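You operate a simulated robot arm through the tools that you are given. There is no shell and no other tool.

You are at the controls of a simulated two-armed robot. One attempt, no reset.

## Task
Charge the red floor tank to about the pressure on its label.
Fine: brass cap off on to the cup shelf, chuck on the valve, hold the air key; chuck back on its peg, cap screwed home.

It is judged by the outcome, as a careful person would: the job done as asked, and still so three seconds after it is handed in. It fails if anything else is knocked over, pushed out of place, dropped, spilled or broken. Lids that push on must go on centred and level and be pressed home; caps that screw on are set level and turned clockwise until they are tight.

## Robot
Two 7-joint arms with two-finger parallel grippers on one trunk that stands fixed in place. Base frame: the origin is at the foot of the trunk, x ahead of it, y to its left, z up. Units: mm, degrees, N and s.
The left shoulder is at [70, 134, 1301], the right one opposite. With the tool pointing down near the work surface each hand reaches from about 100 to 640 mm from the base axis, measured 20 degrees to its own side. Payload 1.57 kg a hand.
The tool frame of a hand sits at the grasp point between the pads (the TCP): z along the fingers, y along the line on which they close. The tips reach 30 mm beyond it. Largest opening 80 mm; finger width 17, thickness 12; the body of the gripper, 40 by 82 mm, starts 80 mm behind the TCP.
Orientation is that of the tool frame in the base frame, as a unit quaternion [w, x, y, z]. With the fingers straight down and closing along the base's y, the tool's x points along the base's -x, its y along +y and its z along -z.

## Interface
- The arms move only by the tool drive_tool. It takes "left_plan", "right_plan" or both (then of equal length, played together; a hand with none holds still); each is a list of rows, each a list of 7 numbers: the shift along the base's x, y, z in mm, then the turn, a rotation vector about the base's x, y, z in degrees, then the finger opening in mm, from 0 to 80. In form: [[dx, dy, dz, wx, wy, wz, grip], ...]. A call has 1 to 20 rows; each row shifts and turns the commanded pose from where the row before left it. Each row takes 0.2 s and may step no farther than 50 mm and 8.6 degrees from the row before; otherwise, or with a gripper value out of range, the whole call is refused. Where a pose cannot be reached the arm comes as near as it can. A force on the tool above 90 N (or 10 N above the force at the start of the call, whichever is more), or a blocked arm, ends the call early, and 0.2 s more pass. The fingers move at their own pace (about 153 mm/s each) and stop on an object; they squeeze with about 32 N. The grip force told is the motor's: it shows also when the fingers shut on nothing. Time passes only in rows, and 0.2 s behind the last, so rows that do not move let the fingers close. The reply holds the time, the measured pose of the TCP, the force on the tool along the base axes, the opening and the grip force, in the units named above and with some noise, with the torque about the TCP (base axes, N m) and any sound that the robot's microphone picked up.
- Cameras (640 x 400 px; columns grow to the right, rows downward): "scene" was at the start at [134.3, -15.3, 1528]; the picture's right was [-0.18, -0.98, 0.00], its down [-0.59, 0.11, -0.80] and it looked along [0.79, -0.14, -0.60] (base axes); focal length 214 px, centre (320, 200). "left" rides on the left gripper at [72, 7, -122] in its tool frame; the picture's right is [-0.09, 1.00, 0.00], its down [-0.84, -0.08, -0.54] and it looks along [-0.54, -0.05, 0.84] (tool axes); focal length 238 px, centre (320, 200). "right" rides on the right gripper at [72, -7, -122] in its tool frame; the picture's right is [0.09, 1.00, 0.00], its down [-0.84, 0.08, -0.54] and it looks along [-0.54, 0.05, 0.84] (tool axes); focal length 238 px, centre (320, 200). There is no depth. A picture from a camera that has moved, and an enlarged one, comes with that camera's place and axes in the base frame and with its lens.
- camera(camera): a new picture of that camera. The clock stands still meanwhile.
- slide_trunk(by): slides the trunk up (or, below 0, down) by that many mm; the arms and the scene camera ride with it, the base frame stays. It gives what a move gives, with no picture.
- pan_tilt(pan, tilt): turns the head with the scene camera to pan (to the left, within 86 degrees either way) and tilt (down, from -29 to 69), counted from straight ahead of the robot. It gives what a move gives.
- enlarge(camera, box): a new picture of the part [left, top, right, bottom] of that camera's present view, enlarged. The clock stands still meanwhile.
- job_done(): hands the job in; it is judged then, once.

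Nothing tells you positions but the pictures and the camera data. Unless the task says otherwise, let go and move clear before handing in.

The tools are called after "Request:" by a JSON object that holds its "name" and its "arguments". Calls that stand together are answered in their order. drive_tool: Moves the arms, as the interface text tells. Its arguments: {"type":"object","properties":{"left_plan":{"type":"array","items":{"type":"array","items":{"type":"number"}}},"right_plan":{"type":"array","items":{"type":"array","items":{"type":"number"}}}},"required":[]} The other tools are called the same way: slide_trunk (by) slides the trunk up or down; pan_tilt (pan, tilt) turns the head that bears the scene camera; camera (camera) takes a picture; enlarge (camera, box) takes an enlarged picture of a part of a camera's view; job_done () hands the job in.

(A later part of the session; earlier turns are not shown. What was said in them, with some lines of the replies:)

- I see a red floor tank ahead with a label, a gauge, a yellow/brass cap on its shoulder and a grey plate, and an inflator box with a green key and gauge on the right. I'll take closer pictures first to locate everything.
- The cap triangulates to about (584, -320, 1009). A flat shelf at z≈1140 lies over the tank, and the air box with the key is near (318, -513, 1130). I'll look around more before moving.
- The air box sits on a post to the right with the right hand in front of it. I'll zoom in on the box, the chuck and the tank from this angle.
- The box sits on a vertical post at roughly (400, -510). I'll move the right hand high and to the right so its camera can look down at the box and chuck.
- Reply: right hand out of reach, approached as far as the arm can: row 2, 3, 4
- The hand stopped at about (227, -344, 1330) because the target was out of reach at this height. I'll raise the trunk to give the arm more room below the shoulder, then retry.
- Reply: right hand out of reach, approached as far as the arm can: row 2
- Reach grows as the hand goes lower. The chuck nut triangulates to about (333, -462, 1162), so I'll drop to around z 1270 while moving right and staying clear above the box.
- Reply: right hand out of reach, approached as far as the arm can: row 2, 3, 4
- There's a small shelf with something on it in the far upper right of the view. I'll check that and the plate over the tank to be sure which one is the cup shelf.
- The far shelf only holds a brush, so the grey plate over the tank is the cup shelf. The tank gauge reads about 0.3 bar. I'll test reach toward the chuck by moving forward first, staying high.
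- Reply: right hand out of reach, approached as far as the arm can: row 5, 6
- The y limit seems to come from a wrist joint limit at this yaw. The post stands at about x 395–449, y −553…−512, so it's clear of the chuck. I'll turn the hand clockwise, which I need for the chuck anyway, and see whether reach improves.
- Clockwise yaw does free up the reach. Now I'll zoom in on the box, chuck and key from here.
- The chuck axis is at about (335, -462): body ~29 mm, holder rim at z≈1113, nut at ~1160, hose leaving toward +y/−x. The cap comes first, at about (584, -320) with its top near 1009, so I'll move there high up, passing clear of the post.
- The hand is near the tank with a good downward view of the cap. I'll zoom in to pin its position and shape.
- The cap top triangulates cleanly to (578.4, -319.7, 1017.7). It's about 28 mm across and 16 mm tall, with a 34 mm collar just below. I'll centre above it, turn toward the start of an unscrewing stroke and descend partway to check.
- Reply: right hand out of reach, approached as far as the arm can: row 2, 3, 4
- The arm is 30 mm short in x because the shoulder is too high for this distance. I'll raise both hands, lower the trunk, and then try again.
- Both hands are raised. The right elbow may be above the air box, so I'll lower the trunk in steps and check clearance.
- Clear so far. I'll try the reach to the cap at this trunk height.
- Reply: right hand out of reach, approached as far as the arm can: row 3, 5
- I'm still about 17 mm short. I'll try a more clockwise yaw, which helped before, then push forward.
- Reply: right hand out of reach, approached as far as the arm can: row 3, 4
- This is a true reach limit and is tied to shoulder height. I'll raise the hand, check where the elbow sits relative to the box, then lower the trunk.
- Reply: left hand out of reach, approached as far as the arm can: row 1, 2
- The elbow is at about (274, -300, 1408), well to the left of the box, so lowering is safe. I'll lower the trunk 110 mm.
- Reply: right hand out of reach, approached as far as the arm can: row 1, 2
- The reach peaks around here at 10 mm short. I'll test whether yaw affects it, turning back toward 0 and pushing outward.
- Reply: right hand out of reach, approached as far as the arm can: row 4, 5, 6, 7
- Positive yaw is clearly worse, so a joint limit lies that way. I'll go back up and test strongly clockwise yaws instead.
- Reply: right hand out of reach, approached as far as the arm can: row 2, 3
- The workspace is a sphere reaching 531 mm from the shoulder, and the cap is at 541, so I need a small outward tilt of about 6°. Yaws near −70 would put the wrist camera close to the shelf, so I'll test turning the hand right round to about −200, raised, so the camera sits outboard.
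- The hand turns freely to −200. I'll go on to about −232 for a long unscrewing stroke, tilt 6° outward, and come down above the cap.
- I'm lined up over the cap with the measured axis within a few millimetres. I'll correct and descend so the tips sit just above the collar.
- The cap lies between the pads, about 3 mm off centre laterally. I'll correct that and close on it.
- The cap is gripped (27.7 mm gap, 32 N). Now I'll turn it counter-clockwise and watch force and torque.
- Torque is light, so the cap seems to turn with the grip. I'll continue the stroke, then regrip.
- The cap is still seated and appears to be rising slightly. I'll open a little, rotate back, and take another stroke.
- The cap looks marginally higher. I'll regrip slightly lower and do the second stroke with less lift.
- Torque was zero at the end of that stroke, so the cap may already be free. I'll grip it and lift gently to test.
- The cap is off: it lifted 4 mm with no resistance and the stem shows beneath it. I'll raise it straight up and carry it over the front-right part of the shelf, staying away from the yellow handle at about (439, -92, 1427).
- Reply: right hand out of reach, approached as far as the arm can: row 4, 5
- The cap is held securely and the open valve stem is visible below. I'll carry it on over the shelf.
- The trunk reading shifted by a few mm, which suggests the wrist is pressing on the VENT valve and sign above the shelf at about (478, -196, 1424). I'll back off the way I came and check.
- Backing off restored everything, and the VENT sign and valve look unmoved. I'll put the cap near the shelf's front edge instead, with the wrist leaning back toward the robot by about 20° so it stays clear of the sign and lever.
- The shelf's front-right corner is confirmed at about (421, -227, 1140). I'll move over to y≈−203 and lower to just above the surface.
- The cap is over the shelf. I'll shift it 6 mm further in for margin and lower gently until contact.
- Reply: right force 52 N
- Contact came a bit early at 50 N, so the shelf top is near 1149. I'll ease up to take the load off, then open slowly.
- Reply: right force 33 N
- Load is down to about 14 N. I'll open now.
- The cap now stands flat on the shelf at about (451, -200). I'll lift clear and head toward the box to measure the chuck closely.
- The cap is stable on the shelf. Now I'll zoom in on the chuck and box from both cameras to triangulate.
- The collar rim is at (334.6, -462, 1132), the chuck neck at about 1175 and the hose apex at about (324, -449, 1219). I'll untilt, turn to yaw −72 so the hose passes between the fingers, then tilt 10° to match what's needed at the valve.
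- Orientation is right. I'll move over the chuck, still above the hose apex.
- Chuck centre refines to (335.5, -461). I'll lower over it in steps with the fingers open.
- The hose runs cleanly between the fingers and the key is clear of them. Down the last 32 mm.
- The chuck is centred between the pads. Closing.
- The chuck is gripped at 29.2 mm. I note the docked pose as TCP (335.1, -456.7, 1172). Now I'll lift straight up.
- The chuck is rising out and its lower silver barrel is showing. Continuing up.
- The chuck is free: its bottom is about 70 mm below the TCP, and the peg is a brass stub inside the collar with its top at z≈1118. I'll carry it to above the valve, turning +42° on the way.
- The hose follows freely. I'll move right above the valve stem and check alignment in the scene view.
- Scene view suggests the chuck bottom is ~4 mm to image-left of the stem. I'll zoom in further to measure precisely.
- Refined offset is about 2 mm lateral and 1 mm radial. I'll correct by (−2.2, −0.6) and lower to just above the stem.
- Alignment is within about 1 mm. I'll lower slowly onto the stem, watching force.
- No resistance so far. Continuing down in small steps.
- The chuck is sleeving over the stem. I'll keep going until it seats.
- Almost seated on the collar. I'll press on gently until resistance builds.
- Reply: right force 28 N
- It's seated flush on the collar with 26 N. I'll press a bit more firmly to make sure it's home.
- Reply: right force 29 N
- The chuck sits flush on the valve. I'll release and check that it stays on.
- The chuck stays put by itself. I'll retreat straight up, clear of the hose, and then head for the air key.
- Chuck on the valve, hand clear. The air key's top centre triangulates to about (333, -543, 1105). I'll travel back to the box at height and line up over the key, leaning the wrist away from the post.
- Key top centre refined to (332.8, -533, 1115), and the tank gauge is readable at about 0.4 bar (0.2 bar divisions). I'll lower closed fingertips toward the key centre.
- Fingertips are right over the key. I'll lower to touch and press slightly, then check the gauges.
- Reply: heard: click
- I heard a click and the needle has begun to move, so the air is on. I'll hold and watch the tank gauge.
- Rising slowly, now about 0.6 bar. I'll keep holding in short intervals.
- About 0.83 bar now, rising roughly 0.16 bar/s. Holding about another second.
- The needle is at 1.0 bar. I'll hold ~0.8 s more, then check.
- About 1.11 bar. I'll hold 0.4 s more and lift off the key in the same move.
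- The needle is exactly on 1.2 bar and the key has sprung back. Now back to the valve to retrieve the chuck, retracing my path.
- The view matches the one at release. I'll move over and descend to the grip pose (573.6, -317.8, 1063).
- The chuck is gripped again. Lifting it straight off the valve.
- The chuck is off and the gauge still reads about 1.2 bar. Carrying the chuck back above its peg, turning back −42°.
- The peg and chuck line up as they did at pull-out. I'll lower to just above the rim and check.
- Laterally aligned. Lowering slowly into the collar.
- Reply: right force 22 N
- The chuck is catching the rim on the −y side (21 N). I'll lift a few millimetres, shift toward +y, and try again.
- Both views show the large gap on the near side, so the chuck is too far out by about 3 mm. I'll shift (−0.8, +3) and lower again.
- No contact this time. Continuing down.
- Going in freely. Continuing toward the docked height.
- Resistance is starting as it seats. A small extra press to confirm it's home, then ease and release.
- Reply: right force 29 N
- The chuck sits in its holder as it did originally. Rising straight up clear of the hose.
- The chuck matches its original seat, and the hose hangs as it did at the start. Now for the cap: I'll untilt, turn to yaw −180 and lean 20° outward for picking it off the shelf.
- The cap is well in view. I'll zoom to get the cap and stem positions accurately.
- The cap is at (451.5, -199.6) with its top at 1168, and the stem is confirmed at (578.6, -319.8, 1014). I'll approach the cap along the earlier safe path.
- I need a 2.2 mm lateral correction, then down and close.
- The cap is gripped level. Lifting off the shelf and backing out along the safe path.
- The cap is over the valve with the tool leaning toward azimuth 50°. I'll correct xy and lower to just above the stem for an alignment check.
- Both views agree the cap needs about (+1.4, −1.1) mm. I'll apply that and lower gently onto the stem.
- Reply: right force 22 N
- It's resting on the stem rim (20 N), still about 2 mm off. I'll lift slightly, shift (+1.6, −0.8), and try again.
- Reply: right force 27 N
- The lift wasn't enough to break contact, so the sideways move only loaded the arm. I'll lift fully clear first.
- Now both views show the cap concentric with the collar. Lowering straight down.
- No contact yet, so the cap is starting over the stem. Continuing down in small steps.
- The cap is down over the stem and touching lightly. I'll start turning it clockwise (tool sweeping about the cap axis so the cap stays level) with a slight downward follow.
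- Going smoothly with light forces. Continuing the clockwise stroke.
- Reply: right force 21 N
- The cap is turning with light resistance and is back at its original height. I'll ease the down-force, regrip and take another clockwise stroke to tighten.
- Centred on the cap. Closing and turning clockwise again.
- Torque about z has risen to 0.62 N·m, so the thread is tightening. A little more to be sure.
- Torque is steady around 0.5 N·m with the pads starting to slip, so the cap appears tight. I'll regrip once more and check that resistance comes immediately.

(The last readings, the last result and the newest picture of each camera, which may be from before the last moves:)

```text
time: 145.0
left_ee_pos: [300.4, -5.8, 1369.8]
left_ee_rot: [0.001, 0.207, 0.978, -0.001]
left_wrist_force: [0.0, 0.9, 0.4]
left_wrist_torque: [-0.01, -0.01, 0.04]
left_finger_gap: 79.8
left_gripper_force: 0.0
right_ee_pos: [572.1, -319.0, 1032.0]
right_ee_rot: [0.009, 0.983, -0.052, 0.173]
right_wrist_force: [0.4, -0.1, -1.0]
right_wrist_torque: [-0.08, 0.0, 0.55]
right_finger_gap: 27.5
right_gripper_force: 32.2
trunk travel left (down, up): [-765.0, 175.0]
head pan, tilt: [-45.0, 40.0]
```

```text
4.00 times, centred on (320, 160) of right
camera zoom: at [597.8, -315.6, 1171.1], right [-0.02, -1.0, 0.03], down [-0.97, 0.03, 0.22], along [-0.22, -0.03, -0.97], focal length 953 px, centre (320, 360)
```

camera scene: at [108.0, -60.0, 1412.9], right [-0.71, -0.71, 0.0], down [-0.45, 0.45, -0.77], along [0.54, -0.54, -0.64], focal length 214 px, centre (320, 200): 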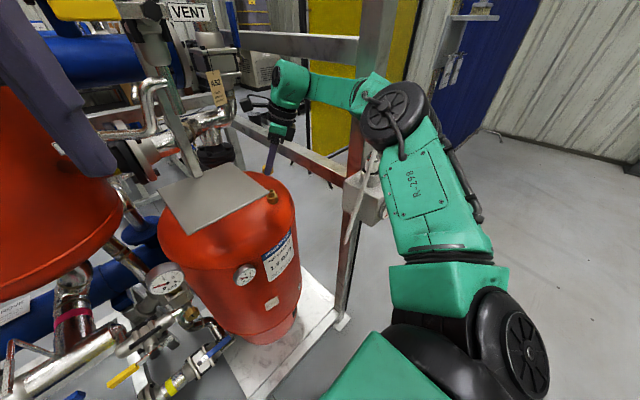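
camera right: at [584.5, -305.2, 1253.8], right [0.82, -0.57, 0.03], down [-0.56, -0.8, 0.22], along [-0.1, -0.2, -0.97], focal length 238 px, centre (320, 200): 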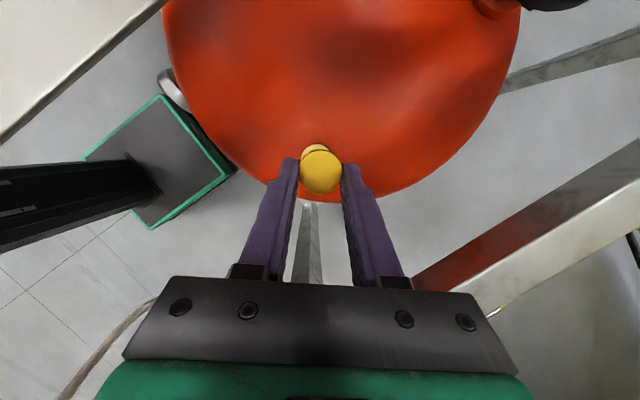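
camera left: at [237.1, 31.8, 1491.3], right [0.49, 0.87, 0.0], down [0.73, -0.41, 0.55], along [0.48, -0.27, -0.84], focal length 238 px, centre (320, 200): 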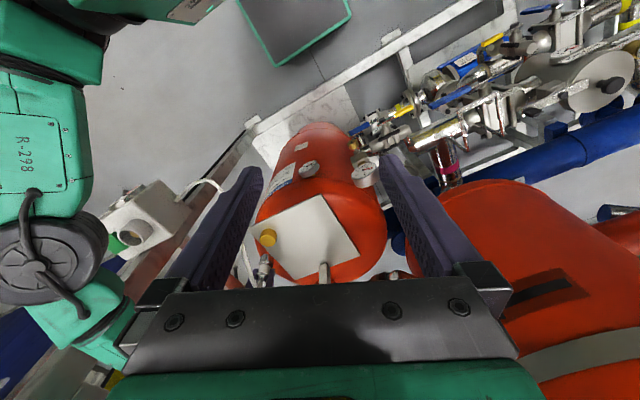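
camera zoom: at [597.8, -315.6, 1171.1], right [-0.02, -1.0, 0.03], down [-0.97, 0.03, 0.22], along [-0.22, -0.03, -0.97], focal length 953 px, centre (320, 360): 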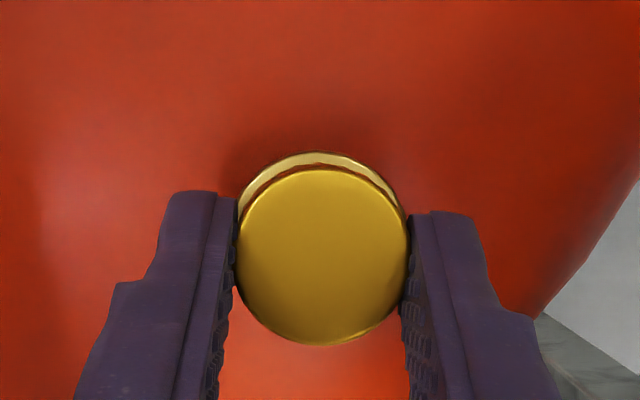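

Resistance comes at once (0.54 N·m within 8°), so the cap is screwed home. Opening and lifting clear.

Request:
{"name": "drive_tool", "arguments": {"right_plan": [[0, 0, 0, 0, 0, 0, 34], [0, 0, 0, 0, 0, 0, 50], [0, 0, 0, 0, 0, 0, 60], [-3, 0, 10, 0, 0, 0, 60], [-8, 0, 25, 0, 0, 0, 60], [-12, 0, 35, 0, 0, 0, 60], [-18, 0, 35, 0, 0, 0, 60], [-30, -10, 30, 0, 0, 0, 60], [-35, -10, 20, 0, 0, 0, 60], [-35, -10, 0, 0, 0, 0, 60], [0, 0, 0, 0, 0, 0, 60]]}}

Request:
{"name": "camera", "arguments": {"camera": "scene"}}

Request:
{"name": "enlarge", "arguments": {"camera": "scene", "box": [240, 170, 304, 210]}}

Request:
{"name": "enlarge", "arguments": {"camera": "scene", "box": [233, 266, 257, 281]}}

Request:
{"name": "enlarge", "arguments": {"camera": "scene", "box": [330, 130, 426, 190]}}

Request:
{"name": "enlarge", "arguments": {"camera": "scene", "box": [50, 0, 290, 150]}}

```text
time: 147.4
left_ee_pos: [300.1, -4.0, 1370.7]
left_ee_rot: [0.002, 0.207, 0.978, -0.002]
left_wrist_force: [0.9, 0.5, 0.4]
left_wrist_torque: [0.02, -0.01, 0.01]
left_finger_gap: 80.0
left_gripper_force: 0.0
right_ee_pos: [430.1, -349.8, 1185.9]
right_ee_rot: [0.008, 0.984, -0.052, 0.173]
right_wrist_force: [0.4, 0.1, -0.5]
right_wrist_torque: [0.0, 0.04, 0.0]
right_finger_gap: 59.9
right_gripper_force: 0.0
trunk travel left (down, up): [-765.0, 175.0]
head pan, tilt: [-45.0, 40.0]
```

```text
taken
camera scene: at [109.4, -59.7, 1412.7], right [-0.71, -0.71, 0.0], down [-0.46, 0.45, -0.77], along [0.54, -0.54, -0.64], focal length 214 px, centre (320, 200)
```

scene: 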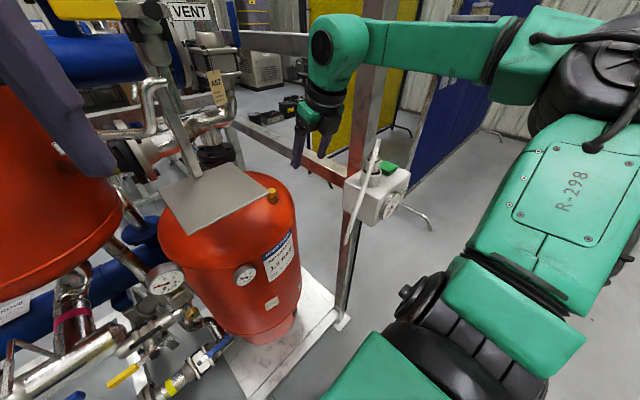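

```text
10.00 times, centred on (272, 190) of scene
camera zoom: at [109.4, -59.7, 1412.7], right [-0.71, -0.71, 0.0], down [-0.46, 0.45, -0.77], along [0.54, -0.54, -0.64], focal length 2145 px, centre (800, 300)
```

zoom: 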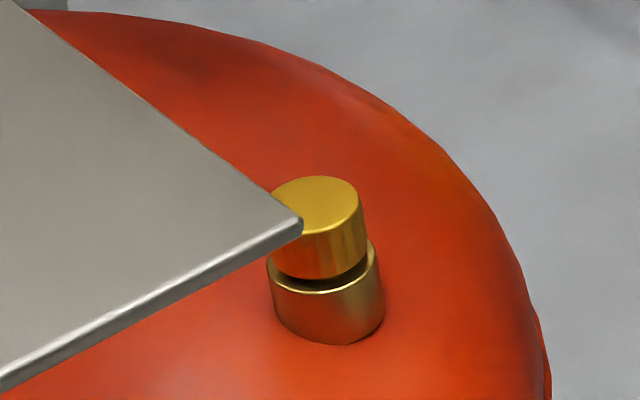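

```text
16.00 times, centred on (245, 274) of scene
camera zoom: at [109.4, -59.7, 1412.7], right [-0.71, -0.71, 0.0], down [-0.46, 0.45, -0.77], along [0.54, -0.54, -0.64], focal length 3432 px, centre (1520, -976)
```

zoom: 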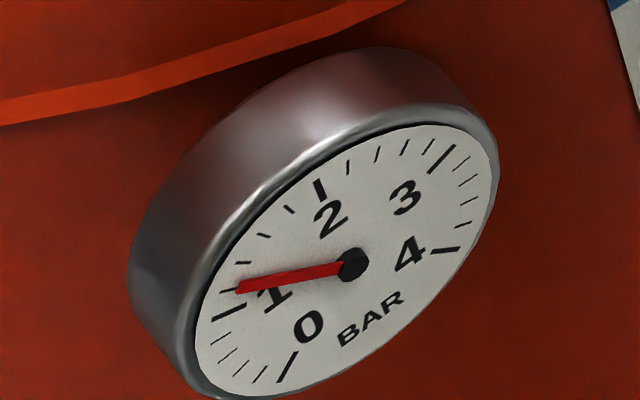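

```text
6.67 times, centred on (378, 160) of scene
camera zoom: at [109.4, -59.7, 1412.7], right [-0.71, -0.71, 0.0], down [-0.46, 0.45, -0.77], along [0.54, -0.54, -0.64], focal length 1430 px, centre (-67, 467)
```

zoom: 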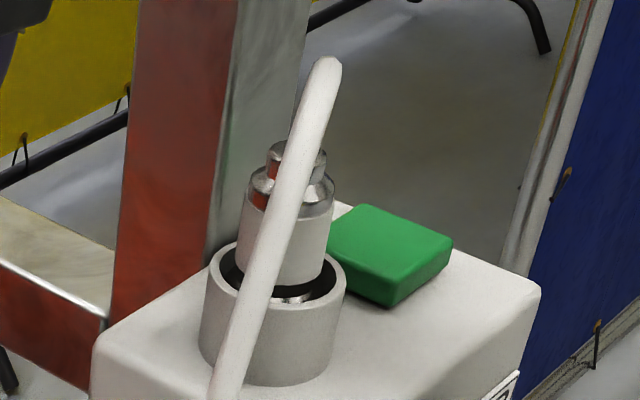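

```text
2.67 times, centred on (170, 75) of scene
camera zoom: at [109.4, -59.7, 1412.7], right [-0.71, -0.71, 0.0], down [-0.46, 0.45, -0.77], along [0.54, -0.54, -0.64], focal length 572 px, centre (720, 533)
```

zoom: 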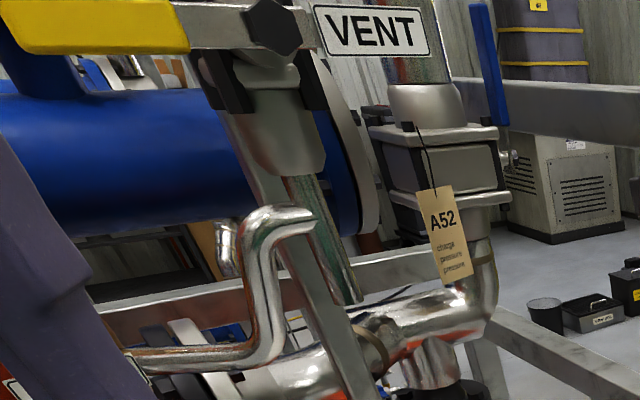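

The gauge holds at about 1.2 bar, the cap is level and tight on the valve, and the chuck is on its peg with its hose. The key is up, the VENT fittings look undisturbed, and both hands are clear. Handing in.

Request:
{"name": "job_done", "arguments": {}}

```text
The job is handed in.
```

The red floor tank is charged to its label pressure. The gauge reads about 1.2 bar, and it still read that after the chuck came off and the cap went back on.

- **Cap:** the brass cap is back on the valve. It sits level and I turned it clockwise until it stopped; on a final regrip it resisted almost at once.
- **Chuck and key:** the chuck is back on its peg, seated as it was at the start. The air key has sprung back up.
- **VENT valve contact:** while I was carrying the cap to the shelf, the right wrist probably bumped the VENT valve and sign above it. I backed off straight away, and in the pictures afterwards they looked unmoved.

Both hands were clear of the tank and the air box when I handed the job in.
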